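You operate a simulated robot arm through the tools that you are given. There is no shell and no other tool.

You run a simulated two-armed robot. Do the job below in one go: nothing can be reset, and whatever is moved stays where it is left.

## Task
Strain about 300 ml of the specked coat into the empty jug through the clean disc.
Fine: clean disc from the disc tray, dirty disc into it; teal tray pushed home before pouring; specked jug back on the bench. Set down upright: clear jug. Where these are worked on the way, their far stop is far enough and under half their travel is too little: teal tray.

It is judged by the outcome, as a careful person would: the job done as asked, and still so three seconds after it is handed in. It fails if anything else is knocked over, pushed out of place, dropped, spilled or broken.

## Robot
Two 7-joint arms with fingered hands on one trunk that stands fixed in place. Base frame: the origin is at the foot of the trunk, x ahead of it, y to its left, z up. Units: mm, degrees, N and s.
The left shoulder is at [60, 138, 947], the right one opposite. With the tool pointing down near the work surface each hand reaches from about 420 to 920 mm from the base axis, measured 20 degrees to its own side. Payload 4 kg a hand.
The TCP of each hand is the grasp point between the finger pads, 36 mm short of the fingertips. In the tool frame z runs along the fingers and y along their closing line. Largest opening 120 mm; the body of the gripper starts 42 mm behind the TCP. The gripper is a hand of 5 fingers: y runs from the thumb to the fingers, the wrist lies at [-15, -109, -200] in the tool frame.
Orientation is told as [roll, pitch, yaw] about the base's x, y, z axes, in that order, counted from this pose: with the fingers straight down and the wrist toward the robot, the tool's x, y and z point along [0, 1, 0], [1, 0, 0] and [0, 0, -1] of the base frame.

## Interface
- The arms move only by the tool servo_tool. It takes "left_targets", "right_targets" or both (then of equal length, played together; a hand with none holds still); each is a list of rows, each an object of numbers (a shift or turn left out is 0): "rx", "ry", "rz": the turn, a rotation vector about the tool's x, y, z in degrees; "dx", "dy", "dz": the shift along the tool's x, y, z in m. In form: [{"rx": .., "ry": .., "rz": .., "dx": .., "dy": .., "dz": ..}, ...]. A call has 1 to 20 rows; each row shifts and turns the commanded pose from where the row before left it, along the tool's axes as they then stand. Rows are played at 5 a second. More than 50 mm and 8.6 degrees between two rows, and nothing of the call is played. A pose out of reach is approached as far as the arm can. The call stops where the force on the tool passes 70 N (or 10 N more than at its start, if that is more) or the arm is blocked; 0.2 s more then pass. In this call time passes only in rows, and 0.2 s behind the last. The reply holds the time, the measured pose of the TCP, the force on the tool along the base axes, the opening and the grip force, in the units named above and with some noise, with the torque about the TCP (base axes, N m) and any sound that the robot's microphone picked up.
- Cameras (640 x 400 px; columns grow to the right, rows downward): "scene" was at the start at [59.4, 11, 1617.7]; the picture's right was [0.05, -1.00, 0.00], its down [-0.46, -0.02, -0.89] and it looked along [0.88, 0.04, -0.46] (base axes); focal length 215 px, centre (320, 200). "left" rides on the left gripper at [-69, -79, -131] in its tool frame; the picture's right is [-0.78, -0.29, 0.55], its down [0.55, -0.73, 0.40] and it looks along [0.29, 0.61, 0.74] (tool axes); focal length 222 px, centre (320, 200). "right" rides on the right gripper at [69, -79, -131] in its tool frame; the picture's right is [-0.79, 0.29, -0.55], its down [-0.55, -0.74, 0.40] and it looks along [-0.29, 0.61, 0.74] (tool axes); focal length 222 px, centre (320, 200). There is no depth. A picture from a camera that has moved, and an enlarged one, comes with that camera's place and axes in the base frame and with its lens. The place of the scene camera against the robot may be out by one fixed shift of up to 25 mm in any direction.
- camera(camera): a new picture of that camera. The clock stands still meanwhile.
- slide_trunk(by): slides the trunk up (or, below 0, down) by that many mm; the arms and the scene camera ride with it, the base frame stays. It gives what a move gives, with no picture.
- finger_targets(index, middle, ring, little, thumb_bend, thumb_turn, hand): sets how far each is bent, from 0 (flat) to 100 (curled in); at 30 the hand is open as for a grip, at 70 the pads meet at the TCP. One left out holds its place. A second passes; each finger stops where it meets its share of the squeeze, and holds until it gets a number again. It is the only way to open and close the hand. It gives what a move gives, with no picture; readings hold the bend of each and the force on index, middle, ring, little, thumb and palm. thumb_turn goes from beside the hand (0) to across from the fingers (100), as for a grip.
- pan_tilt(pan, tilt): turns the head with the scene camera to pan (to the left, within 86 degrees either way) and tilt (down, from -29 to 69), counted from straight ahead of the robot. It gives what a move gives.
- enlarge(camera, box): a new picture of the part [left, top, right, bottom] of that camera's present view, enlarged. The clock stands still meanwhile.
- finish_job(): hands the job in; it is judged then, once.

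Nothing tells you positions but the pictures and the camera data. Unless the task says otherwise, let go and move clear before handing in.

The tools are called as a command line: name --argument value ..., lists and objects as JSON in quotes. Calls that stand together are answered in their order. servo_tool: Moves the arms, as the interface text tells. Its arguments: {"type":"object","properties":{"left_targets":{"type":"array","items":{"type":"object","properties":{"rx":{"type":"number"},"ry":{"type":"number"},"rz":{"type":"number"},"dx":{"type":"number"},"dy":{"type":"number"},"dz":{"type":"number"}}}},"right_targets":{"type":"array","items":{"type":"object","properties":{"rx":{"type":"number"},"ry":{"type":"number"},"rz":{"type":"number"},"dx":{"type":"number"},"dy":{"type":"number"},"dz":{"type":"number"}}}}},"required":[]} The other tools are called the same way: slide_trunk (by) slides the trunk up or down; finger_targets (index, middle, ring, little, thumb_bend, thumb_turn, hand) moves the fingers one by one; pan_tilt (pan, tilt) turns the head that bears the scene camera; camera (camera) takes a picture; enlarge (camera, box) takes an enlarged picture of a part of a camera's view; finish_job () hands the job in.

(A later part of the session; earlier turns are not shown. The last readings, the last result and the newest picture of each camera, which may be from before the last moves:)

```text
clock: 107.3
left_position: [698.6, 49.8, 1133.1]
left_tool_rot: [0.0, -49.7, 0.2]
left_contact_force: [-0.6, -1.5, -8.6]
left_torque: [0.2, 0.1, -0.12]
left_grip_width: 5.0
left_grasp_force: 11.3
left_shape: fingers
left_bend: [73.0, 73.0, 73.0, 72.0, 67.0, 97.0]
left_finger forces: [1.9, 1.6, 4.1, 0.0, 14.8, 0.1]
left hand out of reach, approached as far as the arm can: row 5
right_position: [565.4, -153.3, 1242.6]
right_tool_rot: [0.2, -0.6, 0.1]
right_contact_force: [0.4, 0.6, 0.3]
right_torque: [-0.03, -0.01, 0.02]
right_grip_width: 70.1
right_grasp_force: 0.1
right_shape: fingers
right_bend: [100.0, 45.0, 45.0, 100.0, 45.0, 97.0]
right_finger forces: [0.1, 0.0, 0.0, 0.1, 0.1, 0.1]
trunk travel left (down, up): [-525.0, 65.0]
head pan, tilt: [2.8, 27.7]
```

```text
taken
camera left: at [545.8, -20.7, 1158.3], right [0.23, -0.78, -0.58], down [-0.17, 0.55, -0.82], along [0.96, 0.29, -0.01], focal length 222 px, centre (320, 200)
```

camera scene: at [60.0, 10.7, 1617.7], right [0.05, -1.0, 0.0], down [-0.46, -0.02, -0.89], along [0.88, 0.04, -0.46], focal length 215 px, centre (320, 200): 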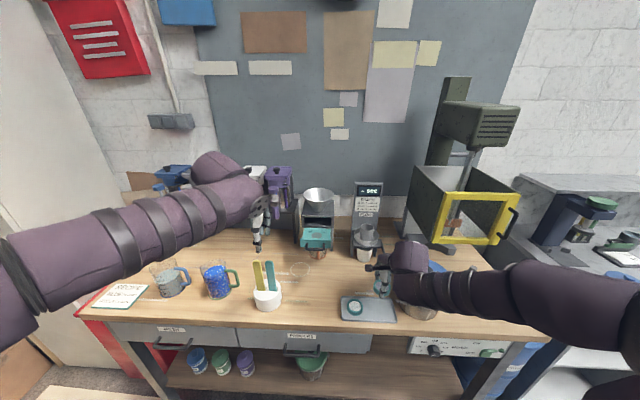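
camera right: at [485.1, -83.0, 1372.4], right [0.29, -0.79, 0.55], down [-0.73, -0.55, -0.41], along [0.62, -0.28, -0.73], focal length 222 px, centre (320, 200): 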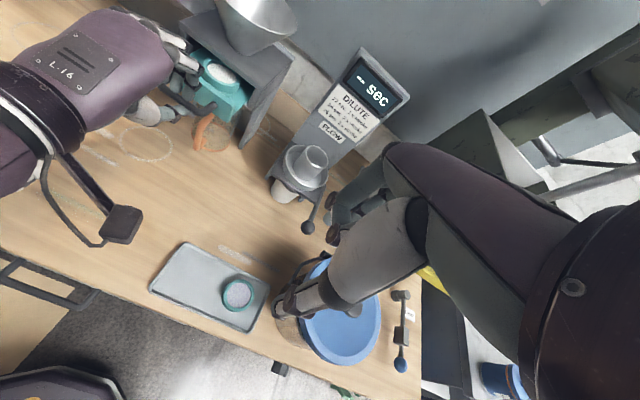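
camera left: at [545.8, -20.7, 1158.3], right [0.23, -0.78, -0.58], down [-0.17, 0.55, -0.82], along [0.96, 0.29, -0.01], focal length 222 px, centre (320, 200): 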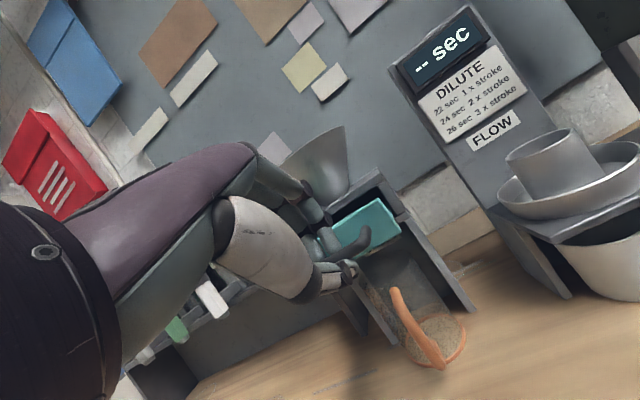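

The pitch is at its limit again, with about 40 mm still to go. I'll let the hand pitch relax a few degrees around the round bar while pushing on.

servo_tool --left_targets '[{"rx": 4, "dy": 0.00635, "dz": 0.00904}, {"rx": 4, "dy": 0.0084, "dz": 0.0072}, {"dy": 0.0075, "dz": 0.0066}]'

enlarge --camera "left" --box '[260, 150, 452, 270]'

enlarge --camera "right" --box '[100, 0, 308, 130]'

```text
clock: 108.1
left_position: [732.1, 51.1, 1136.6]
left_tool_rot: [-0.1, -42.1, 0.0]
left_contact_force: [-0.1, -3.4, -13.9]
left_torque: [0.13, 0.06, -0.12]
left_grip_width: 5.9
left_grasp_force: 10.4
left_shape: fingers
left_bend: [74.0, 74.0, 74.0, 72.0, 66.0, 96.0]
left_finger forces: [1.4, 1.2, 2.0, 0.0, 16.5, 0.1]
right_position: [565.5, -153.8, 1242.9]
right_tool_rot: [0.1, -0.6, 0.0]
right_contact_force: [-0.4, -0.1, 0.1]
right_torque: [0.02, -0.04, -0.03]
right_grip_width: 70.1
right_grasp_force: 0.0
right_shape: fingers
right_bend: [100.0, 45.0, 45.0, 100.0, 45.0, 97.0]
right_finger forces: [0.1, 0.0, 0.0, 0.0, 0.1, 0.0]
trunk travel left (down, up): [-525.0, 65.0]
head pan, tilt: [2.8, 27.7]
```

```text
3.33 times, centred on (356, 210) of left
camera zoom: at [583.1, -19.2, 1180.8], right [0.15, -0.78, -0.6], down [-0.28, 0.55, -0.79], along [0.95, 0.29, -0.13], focal length 740 px, centre (200, 167)
```

zoom: 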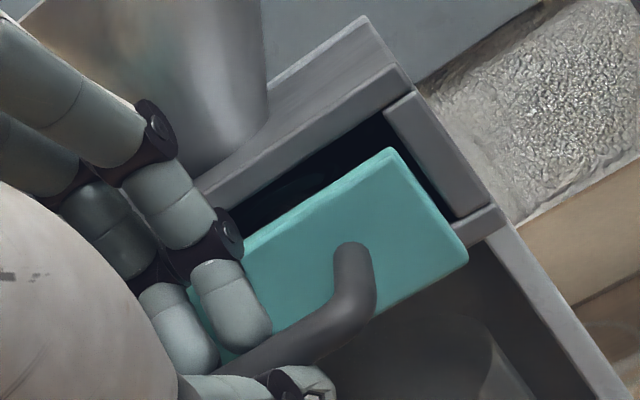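

```text
3.08 times, centred on (204, 65) of right
camera zoom: at [485.2, -83.3, 1372.6], right [0.29, -0.79, 0.55], down [-0.73, -0.55, -0.41], along [0.62, -0.28, -0.73], focal length 684 px, centre (677, 615)
```

zoom: 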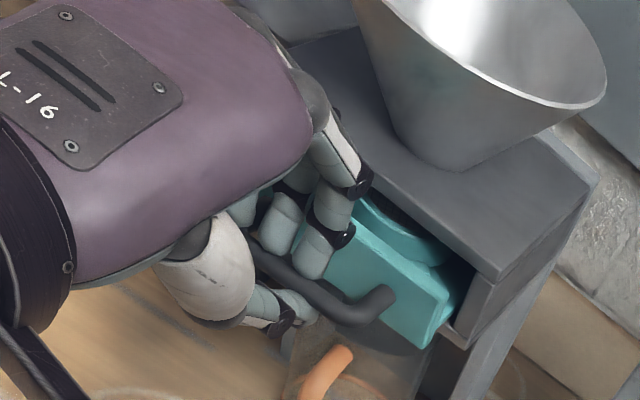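

The tray is almost home. I'll take off the upward pull and push in the last part in small steps.

servo_tool --left_targets '[{"dy": 0.001, "dz": 0.0045}, {"dy": 0.0045, "dz": 0.006}]'

servo_tool --left_targets '[{"dy": 0.004, "dz": 0.0037}]'

enlarge --camera "left" --box '[260, 150, 452, 270]'

enlarge --camera "right" --box '[100, 0, 308, 130]'

```text
clock: 108.7
left_position: [741.6, 50.6, 1134.8]
left_tool_rot: [0.0, -42.7, 0.1]
left_contact_force: [0.0, -2.9, -1.1]
left_torque: [0.26, -0.05, -0.03]
left_grip_width: 5.4
left_grasp_force: 13.0
left_shape: fingers
left_bend: [74.0, 74.0, 74.0, 72.0, 66.0, 96.0]
left_finger forces: [2.9, 2.4, 7.4, 0.1, 13.4, 0.1]
right_position: [565.0, -153.5, 1243.1]
right_tool_rot: [0.2, -0.7, 0.0]
right_contact_force: [-0.3, -0.6, 0.8]
right_torque: [0.0, 0.0, 0.01]
right_grip_width: 70.1
right_grasp_force: 0.0
right_shape: fingers
right_bend: [100.0, 45.0, 45.0, 100.0, 45.0, 97.0]
right_finger forces: [0.0, 0.0, 0.0, 0.0, 0.0, 0.1]
trunk travel left (down, up): [-525.0, 65.0]
head pan, tilt: [2.8, 27.7]
```

```text
clock: 109.1
left_position: [748.4, 51.2, 1135.4]
left_tool_rot: [0.0, -42.7, 0.2]
left_contact_force: [0.2, -2.3, 1.6]
left_torque: [0.35, -0.08, -0.03]
left_grip_width: 5.5
left_grasp_force: 14.8
left_shape: fingers
left_bend: [74.0, 74.0, 74.0, 72.0, 66.0, 96.0]
left_finger forces: [3.4, 3.0, 9.2, 0.0, 13.1, 0.1]
right_position: [565.2, -153.0, 1243.5]
right_tool_rot: [0.2, -0.7, 0.0]
right_contact_force: [0.3, 0.2, 1.0]
right_torque: [-0.02, 0.02, 0.01]
right_grip_width: 70.1
right_grasp_force: 0.0
right_shape: fingers
right_bend: [100.0, 45.0, 45.0, 100.0, 45.0, 97.0]
right_finger forces: [0.0, 0.0, 0.0, 0.0, 0.1, 0.1]
trunk travel left (down, up): [-525.0, 65.0]
head pan, tilt: [2.8, 27.7]
```

```text
3.33 times, centred on (356, 210) of left
camera zoom: at [598.4, -19.5, 1178.6], right [0.16, -0.78, -0.6], down [-0.27, 0.55, -0.79], along [0.95, 0.29, -0.13], focal length 740 px, centre (200, 167)
```

zoom: 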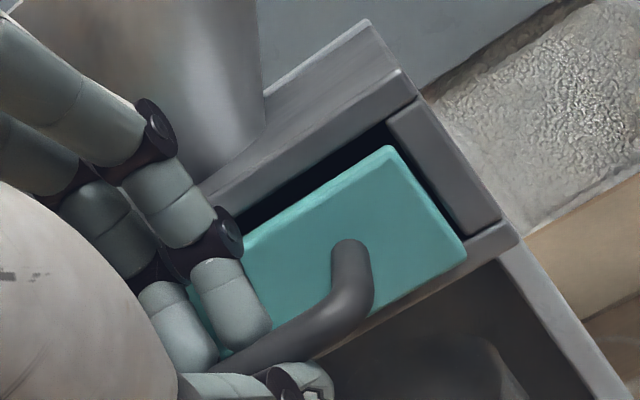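

```text
3.08 times, centred on (204, 65) of right
camera zoom: at [483.7, -83.0, 1373.4], right [0.28, -0.79, 0.55], down [-0.73, -0.55, -0.41], along [0.62, -0.28, -0.73], focal length 684 px, centre (677, 615)
```

zoom: 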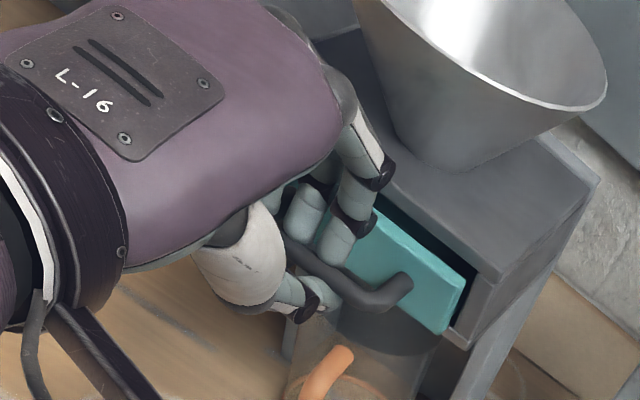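

servo_tool --left_targets '[{"dy": 0.0037, "dz": 0.0034}]'

servo_tool --left_targets '[{"dy": 0.003, "dz": 0.0027}]'

enlarge --camera "left" --box '[260, 150, 452, 270]'

enlarge --camera "right" --box '[100, 0, 308, 130]'

```text
clock: 109.5
left_position: [751.1, 50.4, 1135.0]
left_tool_rot: [-0.1, -42.4, 0.2]
left_contact_force: [-6.9, -0.1, 4.7]
left_torque: [0.4, 0.07, -0.07]
left_grip_width: 5.2
left_grasp_force: 15.0
left_shape: fingers
left_bend: [74.0, 74.0, 75.0, 72.0, 66.0, 96.0]
left_finger forces: [3.1, 2.8, 10.6, 0.0, 14.1, 0.0]
right_position: [564.4, -152.4, 1244.0]
right_tool_rot: [0.2, -0.7, 0.0]
right_contact_force: [0.5, 0.1, -0.5]
right_torque: [0.03, 0.0, 0.02]
right_grip_width: 70.0
right_grasp_force: 0.0
right_shape: fingers
right_bend: [100.0, 45.0, 45.0, 100.0, 45.0, 97.0]
right_finger forces: [0.1, 0.0, 0.1, 0.0, 0.1, 0.0]
trunk travel left (down, up): [-525.0, 65.0]
head pan, tilt: [2.8, 27.7]
```

```text
clock: 109.9
left_position: [752.9, 51.8, 1136.5]
left_tool_rot: [0.1, -42.5, 0.1]
left_contact_force: [-16.9, 0.9, 5.3]
left_torque: [0.4, 0.38, -0.07]
left_grip_width: 5.7
left_grasp_force: 14.7
left_shape: fingers
left_bend: [74.0, 74.0, 75.0, 72.0, 66.0, 96.0]
left_finger forces: [1.3, 1.3, 11.8, 0.1, 14.4, 0.0]
right_position: [561.3, -151.5, 1243.9]
right_tool_rot: [0.2, -0.8, 0.1]
right_contact_force: [0.0, -0.8, -0.1]
right_torque: [0.02, 0.04, -0.04]
right_grip_width: 70.0
right_grasp_force: 0.0
right_shape: fingers
right_bend: [100.0, 45.0, 45.0, 100.0, 45.0, 97.0]
right_finger forces: [0.0, 0.1, 0.1, 0.1, 0.0, 0.0]
trunk travel left (down, up): [-525.0, 65.0]
head pan, tilt: [2.8, 27.7]
```

```text
3.33 times, centred on (356, 210) of left
camera zoom: at [604.5, -19.0, 1178.8], right [0.16, -0.78, -0.6], down [-0.27, 0.55, -0.79], along [0.95, 0.29, -0.13], focal length 740 px, centre (200, 167)
```

zoom: 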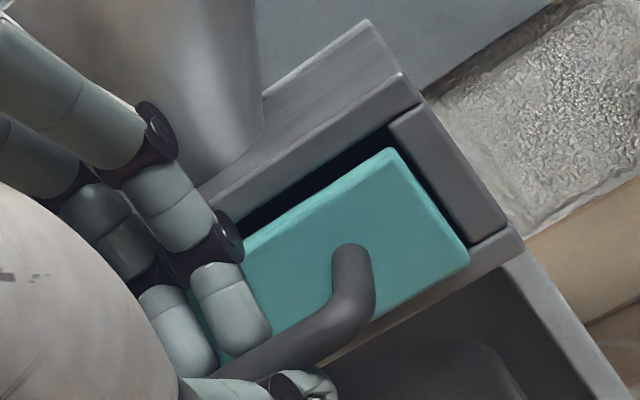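

```text
3.08 times, centred on (204, 65) of right
camera zoom: at [481.1, -82.5, 1374.3], right [0.28, -0.79, 0.55], down [-0.73, -0.55, -0.41], along [0.62, -0.28, -0.73], focal length 684 px, centre (677, 615)
```

zoom: 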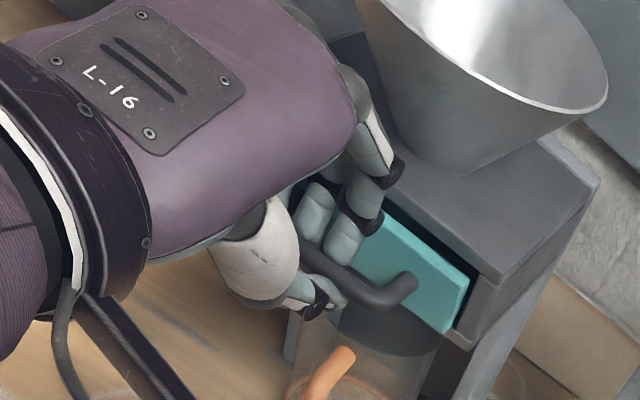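

The force rose to 17 N, so the tray has reached its inner stop. I'll release the bar and back away to verify.

finger_targets --hand "left" --index 56 --middle 56 --ring 56 --little 56 --thumb_bend 54

servo_tool --left_targets '[{"dz": -0.02}, {"dz": -0.02}, {"dz": -0.03}, {"dz": -0.03}]'

enlarge --camera "left" --box '[300, 120, 460, 220]'

enlarge --camera "right" --box '[160, 0, 320, 100]'

enlarge --camera "scene" --box '[270, 170, 390, 260]'

```text
clock: 110.9
left_position: [752.7, 50.2, 1136.4]
left_tool_rot: [0.0, -42.6, 0.1]
left_contact_force: [-29.1, 0.8, 0.4]
left_torque: [0.06, 0.24, 0.36]
left_grip_width: 28.4
left_grasp_force: 14.8
left_shape: fingers
left_bend: [65.0, 65.0, 62.0, 56.0, 54.0, 97.0]
left_finger forces: [10.2, 10.4, 8.7, 0.1, 0.0, 0.1]
right_position: [560.9, -153.9, 1244.2]
right_tool_rot: [0.2, -0.8, 0.0]
right_contact_force: [0.2, -0.2, -0.1]
right_torque: [0.04, 0.01, -0.01]
right_grip_width: 70.0
right_grasp_force: 0.1
right_shape: fingers
right_bend: [100.0, 45.0, 45.0, 100.0, 45.0, 97.0]
right_finger forces: [0.0, 0.2, 0.0, 0.0, 0.0, 0.0]
trunk travel left (down, up): [-525.0, 65.0]
head pan, tilt: [2.8, 27.7]
```

```text
clock: 111.9
left_position: [687.1, 50.9, 1207.7]
left_tool_rot: [0.1, -42.5, 0.1]
left_contact_force: [-0.3, -0.3, 0.5]
left_torque: [-0.02, -0.02, -0.01]
left_grip_width: 44.7
left_grasp_force: 0.1
left_shape: fingers
left_bend: [56.0, 56.0, 56.0, 56.0, 54.0, 97.0]
left_finger forces: [0.0, 0.0, 0.0, 0.0, 0.0, 0.1]
right_position: [563.0, -152.7, 1242.5]
right_tool_rot: [0.3, -0.7, 0.0]
right_contact_force: [-0.6, -0.2, -0.4]
right_torque: [0.02, -0.01, 0.0]
right_grip_width: 70.0
right_grasp_force: 0.1
right_shape: fingers
right_bend: [100.0, 45.0, 45.0, 100.0, 45.0, 97.0]
right_finger forces: [0.0, 0.0, 0.0, 0.0, 0.0, 0.0]
trunk travel left (down, up): [-525.0, 65.0]
head pan, tilt: [2.8, 27.7]
```

```text
4.00 times, centred on (380, 170) of left
camera zoom: at [539.0, -19.2, 1251.5], right [0.16, -0.78, -0.6], down [-0.28, 0.55, -0.79], along [0.95, 0.29, -0.13], focal length 888 px, centre (80, 320)
```

zoom: 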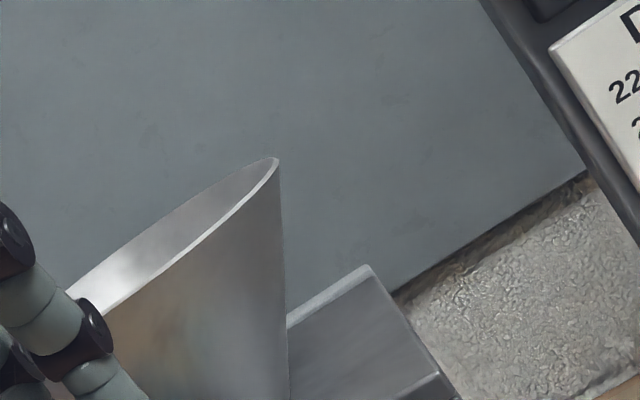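

```text
4.00 times, centred on (240, 50) of right
camera zoom: at [482.9, -83.1, 1373.7], right [0.28, -0.79, 0.55], down [-0.73, -0.55, -0.41], along [0.62, -0.28, -0.73], focal length 888 px, centre (640, 800)
```

zoom: 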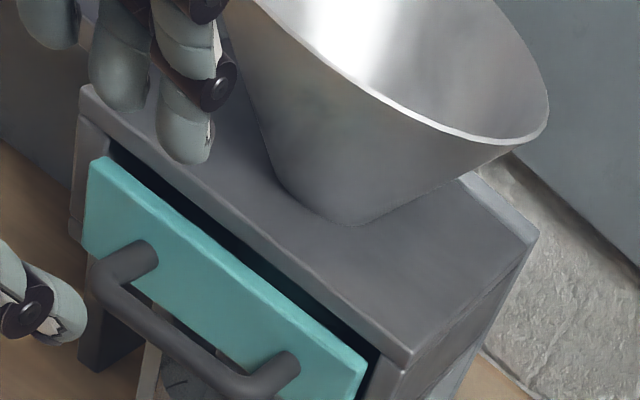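

```text
4.44 times, centred on (330, 215) of scene
camera zoom: at [58.5, 10.8, 1617.7], right [0.05, -1.0, 0.0], down [-0.46, -0.02, -0.89], along [0.88, 0.04, -0.46], focal length 954 px, centre (276, 133)
```

zoom: 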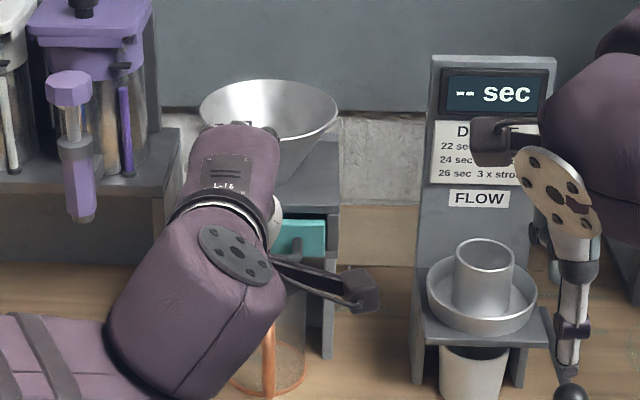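

The tray is home: its face is back at x≈790, where it began. Next comes the pour. I'll grip the specked jug around its body from above, so I raise the trunk fully for reach, back the left hand off to neutral, and park the right hand as an observer.

slide_trunk --by 65

servo_tool --left_targets '[{"dy": -0.02, "dz": -0.03}, {"dy": -0.02, "dz": -0.03}, {"rx": 7.1}, {"rx": 7.1}, {"rx": 7.1}, {"rx": 7.1}, {"rx": 7.1}, {"rx": 7.1}]' --right_targets '[{"dx": -0.015, "dz": 0.012}, {"dx": -0.015, "dz": 0.012}, {"dx": -0.015, "dz": 0.012}, {"dx": -0.015, "dz": 0.012}, {"dx": -0.015, "dz": 0.012, "rx": -7.5}, {"rx": -7.5}, {"rx": -7.5}, {"rx": -7.5}]'

camera --camera "right"

camera --camera "scene"

```text
clock: 113.0
left_position: [688.9, 51.7, 1272.2]
left_tool_rot: [-0.1, -42.3, 0.0]
left_contact_force: [0.6, -0.5, 0.0]
left_torque: [0.05, 0.0, 0.0]
left_grip_width: 44.5
left_grasp_force: 0.2
left_shape: fingers
left_bend: [56.0, 56.0, 56.0, 56.0, 54.0, 97.0]
left_finger forces: [0.1, 0.0, 0.0, 0.0, 0.1, 0.0]
right_position: [563.7, -152.4, 1307.1]
right_tool_rot: [0.2, -0.5, 0.1]
right_contact_force: [-0.5, -0.1, 0.4]
right_torque: [-0.01, 0.02, -0.03]
right_grip_width: 70.1
right_grasp_force: 0.0
right_shape: fingers
right_bend: [100.0, 45.0, 45.0, 100.0, 45.0, 97.0]
right_finger forces: [0.0, 0.0, 0.1, 0.0, 0.0, 0.0]
trunk travel left (down, up): [-590.0, 0.0]
head pan, tilt: [2.8, 27.7]
```

```text
clock: 114.8
left_position: [619.4, 50.7, 1289.2]
left_tool_rot: [0.1, 0.2, 0.2]
left_contact_force: [-0.5, -0.3, 0.0]
left_torque: [0.01, 0.02, -0.02]
left_grip_width: 44.3
left_grasp_force: 0.1
left_shape: fingers
left_bend: [56.0, 56.0, 56.0, 56.0, 54.0, 97.0]
left_finger forces: [0.1, 0.0, 0.0, 0.1, 0.0, 0.0]
right_position: [566.6, -230.9, 1252.0]
right_tool_rot: [-0.1, -27.4, -0.6]
right_contact_force: [-0.3, 0.2, -0.1]
right_torque: [0.0, -0.03, 0.03]
right_grip_width: 70.3
right_grasp_force: 0.2
right_shape: fingers
right_bend: [100.0, 45.0, 45.0, 100.0, 45.0, 97.0]
right_finger forces: [0.1, 0.0, 0.1, 0.0, 0.0, 0.0]
right hand out of reach, approached as far as the arm can: row 8
trunk travel left (down, up): [-590.0, 0.0]
head pan, tilt: [2.8, 27.7]
```

```text
taken
camera right: at [437.5, -158.3, 1330.8], right [0.0, -0.78, 0.62], down [-0.48, -0.55, -0.69], along [0.88, -0.3, -0.37], focal length 222 px, centre (320, 200)
```

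right: 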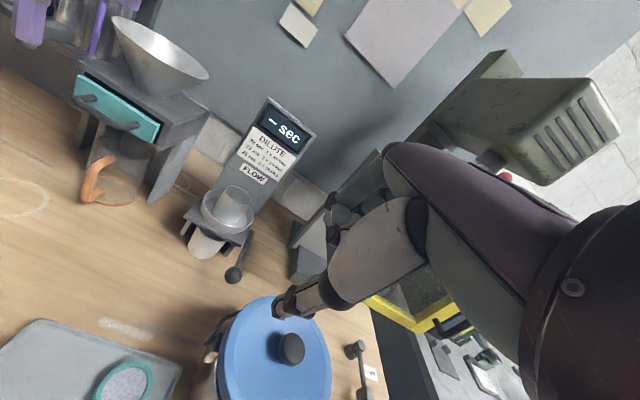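

```text
taken
camera scene: at [60.0, 10.1, 1682.6], right [0.05, -1.0, 0.0], down [-0.46, -0.02, -0.89], along [0.88, 0.04, -0.46], focal length 215 px, centre (320, 200)
```

scene: 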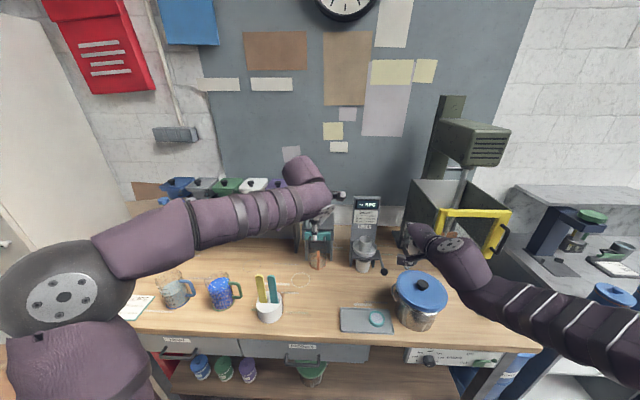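

The right camera now sees the strainer and the receiving jug well. Before taking the jug, I'll do an empty-handed dry run of the pour poses with the left hand to check its reach.

servo_tool --left_targets '[{"dx": -0.0257, "dy": 0.027}, {"dx": -0.0257, "dy": 0.027}, {"dx": -0.0257, "dy": 0.027}, {"ry": -6.7}, {"ry": -6.7}, {"ry": -6.6}, {"dx": 0.00325, "dy": 0.0288, "dz": 0.0089}, {"dx": 0.00325, "dy": 0.0288, "dz": 0.0089}, {"dx": 0.00325, "dy": 0.0288, "dz": 0.0089}, {"dx": 0.00325, "dy": 0.0288, "dz": 0.0089}]'

camera --camera "right"

```text
clock: 117.0
left_position: [813.0, -28.9, 1251.7]
left_tool_rot: [-20.1, 0.1, 0.0]
left_contact_force: [-3.1, -4.4, 5.9]
left_torque: [0.0, 0.01, -0.03]
left_grip_width: 44.5
left_grasp_force: 3.6
left_shape: fingers
left_bend: [56.0, 56.0, 60.0, 56.0, 54.0, 97.0]
left_finger forces: [0.1, 0.0, 7.9, 0.1, 0.0, 0.0]
right_position: [566.3, -232.0, 1252.6]
right_tool_rot: [-0.2, -27.5, -0.6]
right_contact_force: [0.5, -0.8, 0.5]
right_torque: [-0.02, 0.0, 0.0]
right_grip_width: 70.2
right_grasp_force: 0.0
right_shape: fingers
right_bend: [100.0, 45.0, 45.0, 100.0, 45.0, 97.0]
right_finger forces: [0.1, 0.0, 0.0, 0.0, 0.0, 0.1]
trunk travel left (down, up): [-590.0, 0.0]
head pan, tilt: [2.8, 27.7]
```

```text
taken
camera right: at [436.4, -159.1, 1331.8], right [0.0, -0.78, 0.62], down [-0.48, -0.55, -0.69], along [0.88, -0.3, -0.37], focal length 222 px, centre (320, 200)
```

right: 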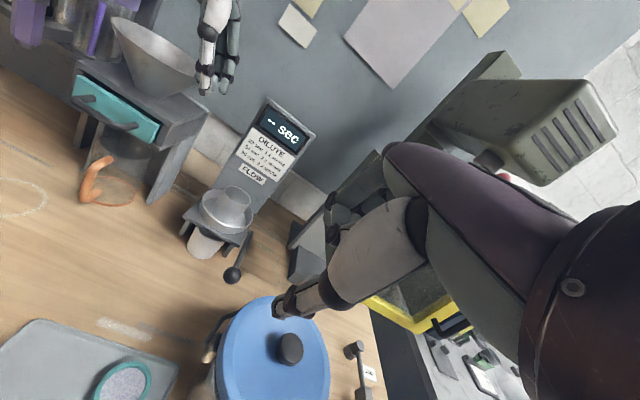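

The ring finger touched the funnel rim with about 8 N, because at a small tilt the lip must stay further back. I'll back off at once and check the funnel.

servo_tool --left_targets '[{"dx": -0.0215, "dy": -0.01, "dz": -0.0058}, {"dx": -0.02, "dy": -0.01, "dz": -0.0057}]'

enlarge --camera "right" --box '[60, 0, 252, 120]'

```text
clock: 117.6
left_position: [794.9, -60.3, 1277.3]
left_tool_rot: [-19.9, 0.2, 0.2]
left_contact_force: [-0.3, -0.1, -1.0]
left_torque: [0.01, 0.0, 0.03]
left_grip_width: 44.9
left_grasp_force: 0.1
left_shape: fingers
left_bend: [56.0, 56.0, 56.0, 56.0, 54.0, 97.0]
left_finger forces: [0.0, 0.0, 0.0, 0.1, 0.0, 0.1]
right_position: [565.5, -230.5, 1251.2]
right_tool_rot: [-0.3, -27.5, -0.5]
right_contact_force: [-0.2, -0.1, 0.3]
right_torque: [-0.01, 0.06, -0.02]
right_grip_width: 69.9
right_grasp_force: 0.0
right_shape: fingers
right_bend: [100.0, 45.0, 45.0, 100.0, 45.0, 97.0]
right_finger forces: [0.0, 0.1, 0.0, 0.0, 0.0, 0.1]
trunk travel left (down, up): [-590.0, 0.0]
head pan, tilt: [2.8, 27.7]
```

```text
3.33 times, centred on (156, 60) of right
camera zoom: at [437.1, -157.8, 1331.5], right [0.0, -0.78, 0.62], down [-0.48, -0.55, -0.69], along [0.88, -0.3, -0.37], focal length 740 px, centre (867, 667)
```

zoom: 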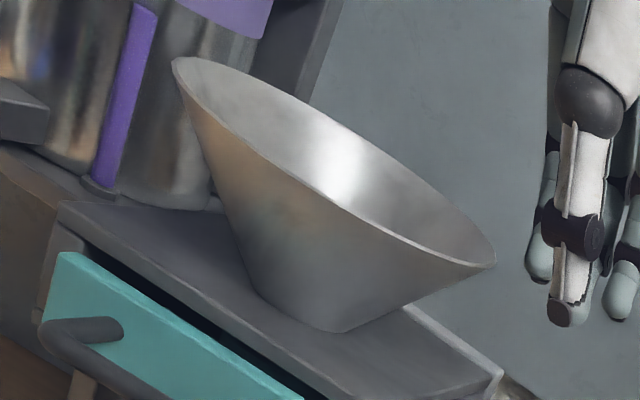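

The funnel is unmoved. I'll continue the dry run with a safer path, keeping the lip further back at smaller tilt and only moving in as the tilt grows.

servo_tool --left_targets '[{"ry": -6.7}, {"ry": -6.7}, {"ry": -6.6}, {"dx": 0.0137, "dy": 0.0175, "dz": -0.0024}, {"dx": 0.0137, "dy": 0.0175, "dz": -0.0023}]'

servo_tool --left_targets '[{"ry": -6.75, "dx": 0.001, "dz": -0.007}, {"ry": -6.75, "dz": -0.006}, {"ry": -6.75, "dz": -0.005}, {"ry": -6.75, "dz": -0.004}]'

camera --camera "right"

camera --camera "scene"

```text
clock: 118.8
left_position: [830.6, -35.3, 1261.4]
left_tool_rot: [-39.9, 0.1, 0.1]
left_contact_force: [-0.5, 0.5, 0.3]
left_torque: [0.01, 0.01, 0.03]
left_grip_width: 44.6
left_grasp_force: 0.0
left_shape: fingers
left_bend: [56.0, 56.0, 56.0, 56.0, 54.0, 97.0]
left_finger forces: [0.1, 0.0, 0.0, 0.1, 0.1, 0.1]
right_position: [566.8, -229.5, 1252.1]
right_tool_rot: [-0.3, -27.4, -0.6]
right_contact_force: [-0.7, 0.6, 0.2]
right_torque: [-0.01, 0.02, 0.01]
right_grip_width: 70.2
right_grasp_force: 0.1
right_shape: fingers
right_bend: [100.0, 45.0, 45.0, 100.0, 45.0, 97.0]
right_finger forces: [0.0, 0.1, 0.0, 0.0, 0.1, 0.1]
trunk travel left (down, up): [-590.0, 0.0]
head pan, tilt: [2.8, 27.7]
```

```text
clock: 119.8
left_position: [830.8, -19.3, 1275.6]
left_tool_rot: [-67.1, 0.2, 0.2]
left_contact_force: [-0.3, -0.4, -0.2]
left_torque: [0.03, -0.04, 0.02]
left_grip_width: 44.5
left_grasp_force: 0.1
left_shape: fingers
left_bend: [56.0, 56.0, 56.0, 56.0, 54.0, 97.0]
left_finger forces: [0.0, 0.0, 0.1, 0.1, 0.0, 0.0]
right_position: [566.6, -230.5, 1250.9]
right_tool_rot: [-0.3, -27.5, -0.6]
right_contact_force: [0.1, 0.5, 0.5]
right_torque: [0.0, 0.01, 0.04]
right_grip_width: 70.0
right_grasp_force: 0.1
right_shape: fingers
right_bend: [100.0, 45.0, 45.0, 100.0, 45.0, 97.0]
right_finger forces: [0.0, 0.0, 0.0, 0.0, 0.1, 0.0]
trunk travel left (down, up): [-590.0, 0.0]
head pan, tilt: [2.8, 27.7]
```

```text
taken
camera right: at [437.6, -157.3, 1331.4], right [0.0, -0.78, 0.62], down [-0.48, -0.55, -0.69], along [0.88, -0.3, -0.37], focal length 222 px, centre (320, 200)
```

right: 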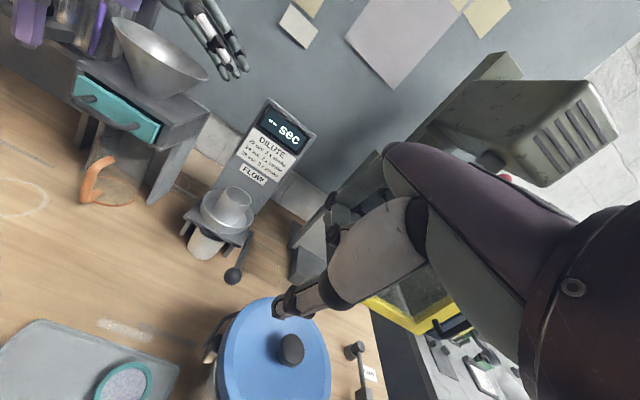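

```text
taken
camera scene: at [59.8, 11.4, 1682.7], right [0.05, -1.0, 0.0], down [-0.46, -0.02, -0.89], along [0.88, 0.04, -0.46], focal length 215 px, centre (320, 200)
```

scene: 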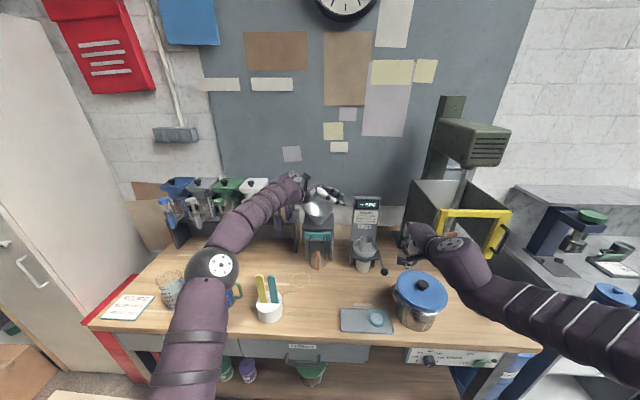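

All pour poses up to 67° are reachable. I'll test 75°, then reverse back out along the same path.

servo_tool --left_targets '[{"ry": -8}]'

servo_tool --left_targets '[{"ry": 8}, {"ry": 6.75, "dz": 0.004}, {"ry": 6.75, "dz": 0.005}, {"ry": 6.75, "dz": 0.006}, {"ry": 6.75, "dz": 0.007}, {"dx": -0.0137, "dy": -0.0175, "dz": 0.0024}, {"dx": -0.0137, "dy": -0.0175, "dz": 0.0023}, {"ry": 6.7, "dy": -0.03}, {"ry": 6.7, "dy": -0.03}, {"ry": 6.6, "dy": -0.03}, {"ry": 6.7, "dy": -0.03}, {"ry": 6.7, "dy": -0.03}, {"ry": 6.6, "dy": -0.03}]'

```text
clock: 120.2
left_position: [831.3, -17.8, 1274.5]
left_tool_rot: [-75.1, 0.3, 0.2]
left_contact_force: [-0.9, 0.1, -0.4]
left_torque: [0.03, 0.0, -0.04]
left_grip_width: 44.4
left_grasp_force: 0.1
left_shape: fingers
left_bend: [56.0, 56.0, 56.0, 56.0, 54.0, 97.0]
left_finger forces: [0.1, 0.0, 0.1, 0.0, 0.0, 0.0]
right_position: [567.8, -228.9, 1251.8]
right_tool_rot: [-0.4, -27.4, -0.5]
right_contact_force: [1.1, 0.1, -1.4]
right_torque: [-0.01, -0.01, -0.02]
right_grip_width: 69.8
right_grasp_force: 0.1
right_shape: fingers
right_bend: [100.0, 45.0, 45.0, 100.0, 45.0, 97.0]
right_finger forces: [0.0, 0.0, 0.1, 0.1, 0.0, 0.0]
trunk travel left (down, up): [-590.0, 0.0]
head pan, tilt: [2.8, 27.7]
```

```text
clock: 123.0
left_position: [615.1, -62.7, 1279.1]
left_tool_rot: [0.1, 0.1, 0.2]
left_contact_force: [-0.6, 0.1, 0.3]
left_torque: [-0.03, 0.05, -0.03]
left_grip_width: 44.6
left_grasp_force: 0.0
left_shape: fingers
left_bend: [56.0, 56.0, 56.0, 56.0, 54.0, 97.0]
left_finger forces: [0.0, 0.0, 0.0, 0.0, 0.0, 0.0]
right_position: [566.5, -230.8, 1252.1]
right_tool_rot: [-0.2, -27.5, -0.6]
right_contact_force: [0.1, -0.4, -0.4]
right_torque: [0.03, -0.03, -0.02]
right_grip_width: 70.3
right_grasp_force: 0.0
right_shape: fingers
right_bend: [100.0, 45.0, 45.0, 100.0, 45.0, 97.0]
right_finger forces: [0.0, 0.0, 0.0, 0.0, 0.0, 0.0]
trunk travel left (down, up): [-590.0, 0.0]
head pan, tilt: [2.8, 27.7]
```

Now I'll open the left hand fully and move above the specked jug, staying high over the paddles.

finger_targets --hand "left" --index 30 --middle 30 --ring 30 --little 30 --thumb_bend 30

servo_tool --left_targets '[{"dx": 0.044}, {"dx": 0.044}, {"dx": 0.044}, {"dx": 0.044}, {"dx": 0.044}, {"dx": 0.044}, {"dx": 0.044}, {"dx": 0.044}, {"dx": 0.044}, {"dx": 0.044}, {"dx": 0.044}, {"dz": 0.03}, {"dz": 0.03}, {"dz": 0.03}]'

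camera --camera "left"

camera --camera "scene"

```text
clock: 124.0
left_position: [615.4, -62.8, 1278.5]
left_tool_rot: [0.0, 0.3, 0.1]
left_contact_force: [0.2, 0.1, 0.2]
left_torque: [0.01, -0.03, -0.02]
left_grip_width: 118.9
left_grasp_force: 0.1
left_shape: fingers
left_bend: [30.0, 30.0, 30.0, 30.0, 30.0, 97.0]
left_finger forces: [0.0, 0.0, 0.1, 0.1, 0.1, 0.0]
right_position: [565.6, -230.3, 1251.2]
right_tool_rot: [-0.3, -27.5, -0.6]
right_contact_force: [0.5, -0.3, -0.1]
right_torque: [0.0, 0.02, 0.01]
right_grip_width: 70.0
right_grasp_force: 0.2
right_shape: fingers
right_bend: [100.0, 45.0, 45.0, 100.0, 45.0, 97.0]
right_finger forces: [0.1, 0.1, 0.1, 0.1, 0.0, 0.0]
trunk travel left (down, up): [-590.0, 0.0]
head pan, tilt: [2.8, 27.7]
```

```text
clock: 127.0
left_position: [614.0, 422.6, 1189.3]
left_tool_rot: [0.0, 0.1, 0.1]
left_contact_force: [0.2, 0.0, 0.4]
left_torque: [0.01, -0.04, -0.03]
left_grip_width: 118.8
left_grasp_force: 0.0
left_shape: fingers
left_bend: [30.0, 30.0, 30.0, 30.0, 30.0, 97.0]
left_finger forces: [0.1, 0.0, 0.1, 0.1, 0.0, 0.0]
right_position: [567.0, -230.0, 1251.8]
right_tool_rot: [-0.3, -27.6, -0.6]
right_contact_force: [0.1, -0.1, 0.3]
right_torque: [-0.01, -0.02, 0.01]
right_grip_width: 70.2
right_grasp_force: 0.0
right_shape: fingers
right_bend: [100.0, 45.0, 45.0, 100.0, 45.0, 97.0]
right_finger forces: [0.0, 0.0, 0.0, 0.0, 0.0, 0.1]
trunk travel left (down, up): [-590.0, 0.0]
head pan, tilt: [2.8, 27.7]
```

```text
taken
camera left: at [534.0, 352.2, 1320.1], right [-0.29, -0.79, -0.55], down [-0.74, 0.55, -0.39], along [0.61, 0.29, -0.74], focal length 222 px, centre (320, 200)
```

left: 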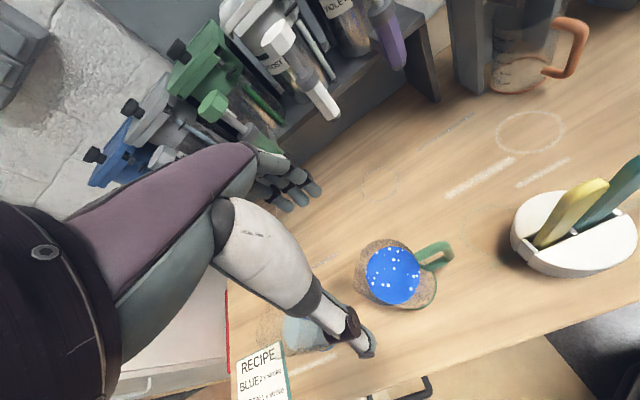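

```text
taken
camera scene: at [59.9, 11.0, 1682.7], right [0.05, -1.0, 0.0], down [-0.46, -0.02, -0.89], along [0.88, 0.04, -0.46], focal length 215 px, centre (320, 200)
```

scene: 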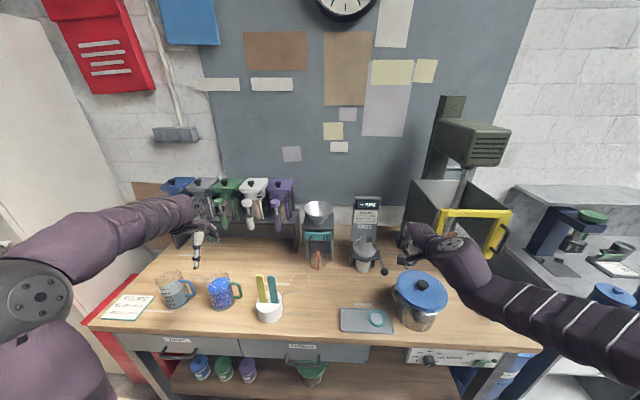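

enlarge --camera "left" --box '[320, 210, 480, 330]'

enlarge --camera "scene" --box '[140, 240, 300, 340]'

```text
3.33 times, centred on (400, 270) of left
camera zoom: at [534.0, 352.2, 1320.1], right [-0.29, -0.79, -0.55], down [-0.74, 0.55, -0.39], along [0.61, 0.29, -0.74], focal length 740 px, centre (53, -33)
```

zoom: 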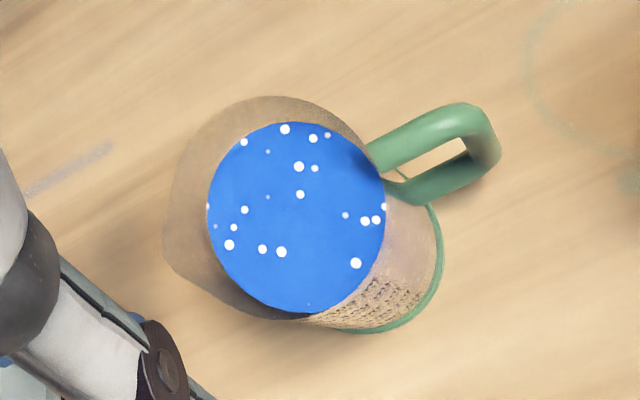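

```text
4.00 times, centred on (220, 290) of scene
camera zoom: at [59.9, 11.0, 1682.7], right [0.05, -1.0, 0.0], down [-0.46, -0.02, -0.89], along [0.88, 0.04, -0.46], focal length 859 px, centre (720, -160)
```

zoom: 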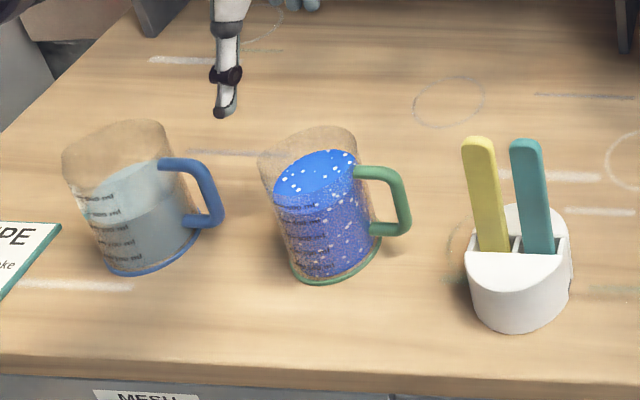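

The jug axis is at about (620, 421). I'll centre over it and come down to just above the rim, then check again.

servo_tool --left_targets '[{"dx": -0.001, "dy": 0.006, "dz": 0.03}, {"dz": 0.035}, {"dz": 0.03}]'

camera --camera "left"

enlarge --camera "scene" --box '[160, 230, 280, 320]'

```text
clock: 127.8
left_position: [620.4, 421.0, 1093.2]
left_tool_rot: [0.0, 0.2, 0.1]
left_contact_force: [-1.0, -0.6, -0.3]
left_torque: [0.03, 0.01, 0.01]
left_grip_width: 118.7
left_grasp_force: 0.1
left_shape: fingers
left_bend: [30.0, 30.0, 30.0, 30.0, 30.0, 97.0]
left_finger forces: [0.0, 0.0, 0.1, 0.1, 0.0, 0.1]
right_position: [566.5, -229.0, 1251.0]
right_tool_rot: [-0.3, -27.4, -0.5]
right_contact_force: [0.2, 0.6, -0.4]
right_torque: [-0.02, 0.06, 0.03]
right_grip_width: 70.0
right_grasp_force: 0.2
right_shape: fingers
right_bend: [100.0, 45.0, 45.0, 100.0, 45.0, 97.0]
right_finger forces: [0.0, 0.0, 0.1, 0.1, 0.0, 0.0]
trunk travel left (down, up): [-590.0, 0.0]
head pan, tilt: [2.8, 27.7]
```

```text
taken
camera left: at [539.7, 351.1, 1223.9], right [-0.29, -0.79, -0.55], down [-0.74, 0.55, -0.4], along [0.61, 0.29, -0.74], focal length 222 px, centre (320, 200)
```

left: 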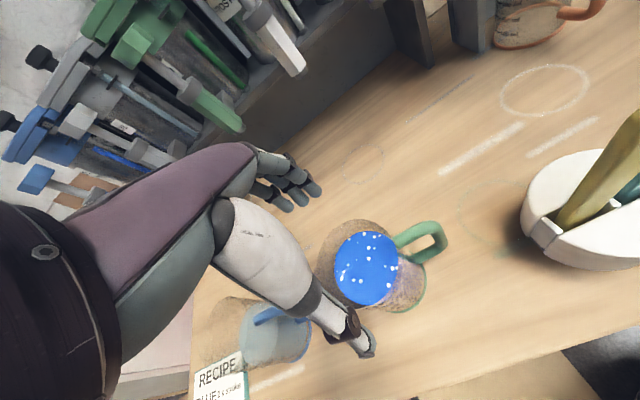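

```text
4.44 times, centred on (220, 275) of scene
camera zoom: at [60.3, 11.3, 1682.7], right [0.05, -1.0, 0.0], down [-0.46, -0.02, -0.89], along [0.88, 0.04, -0.47], focal length 954 px, centre (764, -133)
```

zoom: 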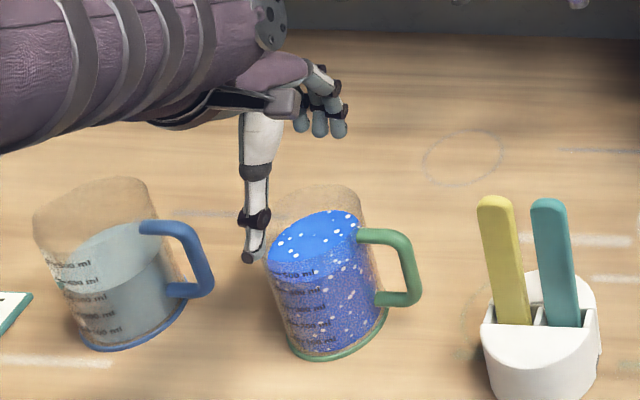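

enlarge --camera "left" --box '[280, 180, 472, 360]'

```text
2.22 times, centred on (376, 270) of left
camera zoom: at [539.7, 351.1, 1223.9], right [-0.29, -0.79, -0.55], down [-0.74, 0.55, -0.4], along [0.61, 0.29, -0.74], focal length 494 px, centre (196, 44)
```

zoom: 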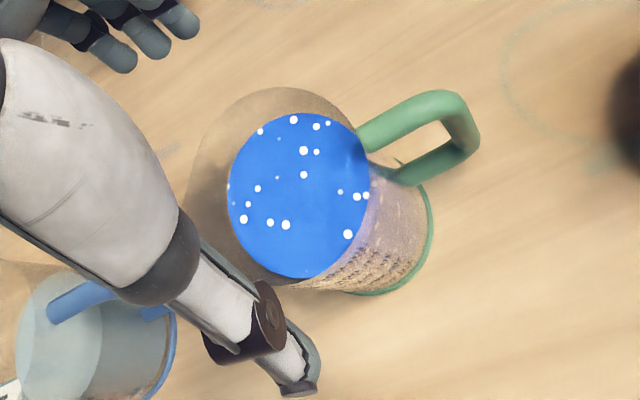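

The grasp axis matches the rim centre within a millimetre or two. I'll lower the open hand around the jug body.

servo_tool --left_targets '[{"dz": 0.03}, {"dz": 0.03}, {"dz": 0.02}]'

servo_tool --left_targets '[{"dz": 0.012}, {"dz": 0.008}]'

camera --camera "left"

enlarge --camera "scene" --box '[160, 230, 280, 320]'

```text
clock: 128.6
left_position: [619.0, 422.4, 1013.4]
left_tool_rot: [0.0, 0.2, 0.2]
left_contact_force: [0.5, -0.1, -0.4]
left_torque: [0.02, 0.05, 0.0]
left_grip_width: 118.9
left_grasp_force: 0.0
left_shape: fingers
left_bend: [30.0, 30.0, 30.0, 30.0, 30.0, 97.0]
left_finger forces: [0.0, 0.0, 0.1, 0.0, 0.1, 0.0]
right_position: [567.4, -230.9, 1251.1]
right_tool_rot: [-0.3, -27.5, -0.6]
right_contact_force: [0.4, 0.7, 0.5]
right_torque: [-0.01, -0.01, -0.02]
right_grip_width: 70.0
right_grasp_force: 0.1
right_shape: fingers
right_bend: [100.0, 45.0, 45.0, 100.0, 45.0, 97.0]
right_finger forces: [0.1, 0.1, 0.0, 0.0, 0.0, 0.0]
trunk travel left (down, up): [-590.0, 0.0]
head pan, tilt: [2.8, 27.7]
```

```text
clock: 129.2
left_position: [619.9, 421.1, 996.3]
left_tool_rot: [0.1, 0.0, 0.2]
left_contact_force: [-1.9, -0.5, 7.3]
left_torque: [-0.02, 0.22, -0.05]
left_grip_width: 120.7
left_grasp_force: 3.7
left_shape: fingers
left_bend: [30.0, 30.0, 30.0, 30.0, 30.0, 97.0]
left_finger forces: [0.1, 0.0, 0.0, 0.1, 7.1, 0.0]
right_position: [565.6, -230.7, 1252.0]
right_tool_rot: [-0.3, -27.4, -0.6]
right_contact_force: [0.2, 0.0, -0.1]
right_torque: [0.01, 0.06, -0.01]
right_grip_width: 70.1
right_grasp_force: 0.0
right_shape: fingers
right_bend: [100.0, 45.0, 45.0, 100.0, 45.0, 97.0]
right_finger forces: [0.0, 0.1, 0.0, 0.1, 0.1, 0.1]
trunk travel left (down, up): [-590.0, 0.0]
head pan, tilt: [2.8, 27.7]
```

```text
taken
camera left: at [538.2, 350.1, 1126.9], right [-0.29, -0.79, -0.55], down [-0.74, 0.55, -0.4], along [0.61, 0.29, -0.74], focal length 222 px, centre (320, 200)
```

left: 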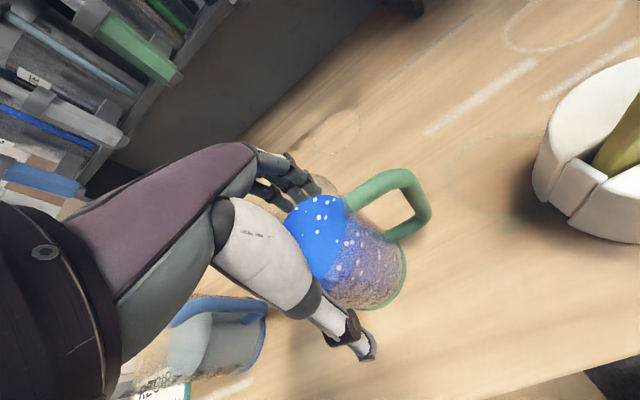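

```text
4.44 times, centred on (220, 275) of scene
camera zoom: at [58.2, 10.3, 1682.9], right [0.05, -1.0, 0.0], down [-0.46, -0.02, -0.89], along [0.88, 0.04, -0.46], focal length 954 px, centre (764, -133)
```

zoom: 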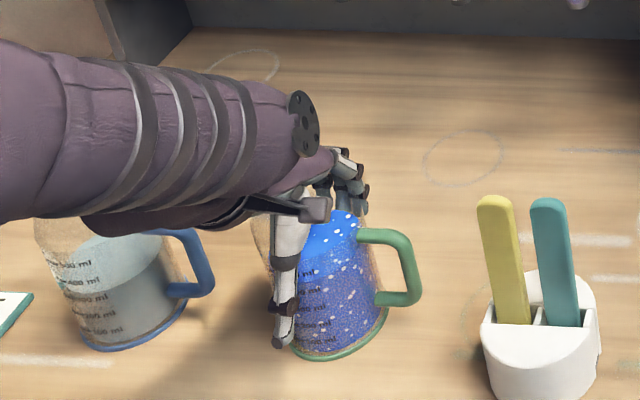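

The thumb base just touches the rim, with 7 N. I'll raise 4 mm and then close around the jug.

servo_tool --left_targets '[{"dz": -0.004}]'

finger_targets --hand "left" --index 38 --middle 38 --ring 38 --little 38 --thumb_bend 38

enlarge --camera "left" --box '[240, 130, 448, 370]'

```text
clock: 129.6
left_position: [618.4, 421.3, 997.3]
left_tool_rot: [0.0, 0.3, 0.1]
left_contact_force: [-0.3, -0.4, 0.5]
left_torque: [0.0, 0.02, 0.0]
left_grip_width: 119.7
left_grasp_force: 1.0
left_shape: fingers
left_bend: [30.0, 30.0, 30.0, 30.0, 30.0, 97.0]
left_finger forces: [0.1, 0.0, 0.0, 0.1, 1.6, 0.0]
right_position: [567.4, -229.5, 1251.9]
right_tool_rot: [-0.3, -27.5, -0.7]
right_contact_force: [0.4, 0.3, 0.3]
right_torque: [0.01, 0.01, 0.02]
right_grip_width: 70.1
right_grasp_force: 0.0
right_shape: fingers
right_bend: [100.0, 45.0, 45.0, 100.0, 45.0, 97.0]
right_finger forces: [0.1, 0.1, 0.0, 0.0, 0.0, 0.0]
trunk travel left (down, up): [-590.0, 0.0]
head pan, tilt: [2.8, 27.7]
```

```text
clock: 130.6
left_position: [619.6, 421.5, 997.4]
left_tool_rot: [-0.1, 0.1, 0.1]
left_contact_force: [-1.9, 0.1, 0.3]
left_torque: [-0.03, 0.03, -0.03]
left_grip_width: 97.3
left_grasp_force: 0.6
left_shape: fingers
left_bend: [38.0, 38.0, 38.0, 38.0, 38.0, 97.0]
left_finger forces: [0.0, 0.1, 0.0, 0.0, 1.7, 0.1]
right_position: [566.6, -229.9, 1251.7]
right_tool_rot: [-0.3, -27.4, -0.6]
right_contact_force: [0.0, -0.1, 0.4]
right_torque: [-0.03, 0.03, 0.03]
right_grip_width: 70.2
right_grasp_force: 0.0
right_shape: fingers
right_bend: [100.0, 45.0, 45.0, 100.0, 45.0, 97.0]
right_finger forces: [0.0, 0.1, 0.0, 0.1, 0.0, 0.0]
trunk travel left (down, up): [-590.0, 0.0]
head pan, tilt: [2.8, 27.7]
```

```text
1.67 times, centred on (344, 250) of left
camera zoom: at [538.4, 350.8, 1129.2], right [-0.29, -0.79, -0.55], down [-0.74, 0.55, -0.39], along [0.61, 0.29, -0.74], focal length 370 px, centre (280, 117)
```

zoom: 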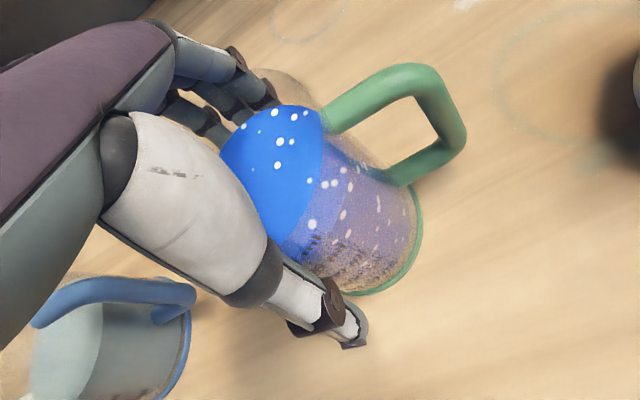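

finger_targets --hand "left" --index 50 --middle 46 --ring 46 --little 50 --thumb_bend 46

enlarge --camera "left" --box '[240, 130, 448, 370]'

enlarge --camera "scene" --box '[160, 230, 280, 320]'

```text
clock: 131.6
left_position: [619.8, 419.9, 998.0]
left_tool_rot: [-0.1, 0.2, 0.0]
left_contact_force: [2.2, 0.9, 3.5]
left_torque: [0.04, -0.5, 0.06]
left_grip_width: 78.9
left_grasp_force: 7.5
left_shape: fingers
left_bend: [45.0, 44.0, 46.0, 50.0, 45.0, 97.0]
left_finger forces: [5.9, 2.8, 0.0, 0.0, 7.2, 0.0]
right_position: [566.4, -230.5, 1252.0]
right_tool_rot: [-0.4, -27.5, -0.6]
right_contact_force: [-0.6, 0.0, -0.4]
right_torque: [0.0, 0.06, -0.01]
right_grip_width: 69.9
right_grasp_force: 0.0
right_shape: fingers
right_bend: [100.0, 45.0, 45.0, 100.0, 45.0, 97.0]
right_finger forces: [0.1, 0.1, 0.0, 0.0, 0.0, 0.0]
trunk travel left (down, up): [-590.0, 0.0]
head pan, tilt: [2.8, 27.7]
```

```text
1.67 times, centred on (344, 250) of left
camera zoom: at [538.8, 350.7, 1129.5], right [-0.29, -0.79, -0.55], down [-0.74, 0.55, -0.4], along [0.61, 0.29, -0.74], focal length 370 px, centre (280, 117)
```

zoom: 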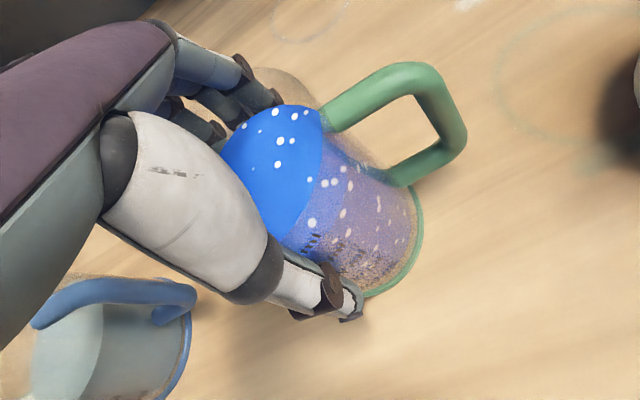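

```text
4.44 times, centred on (220, 275) of scene
camera zoom: at [59.5, 10.9, 1682.7], right [0.05, -1.0, 0.0], down [-0.46, -0.02, -0.89], along [0.88, 0.04, -0.46], focal length 954 px, centre (764, -133)
```

zoom: 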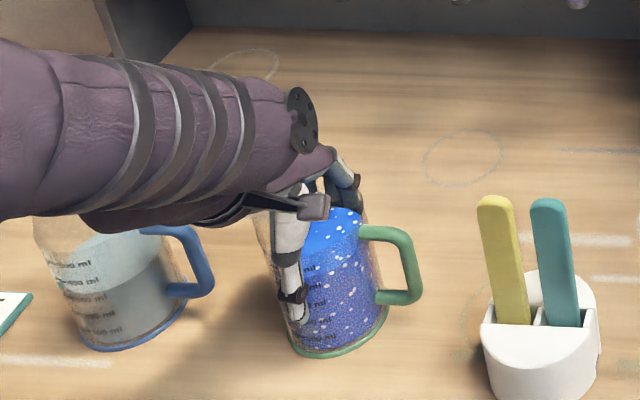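

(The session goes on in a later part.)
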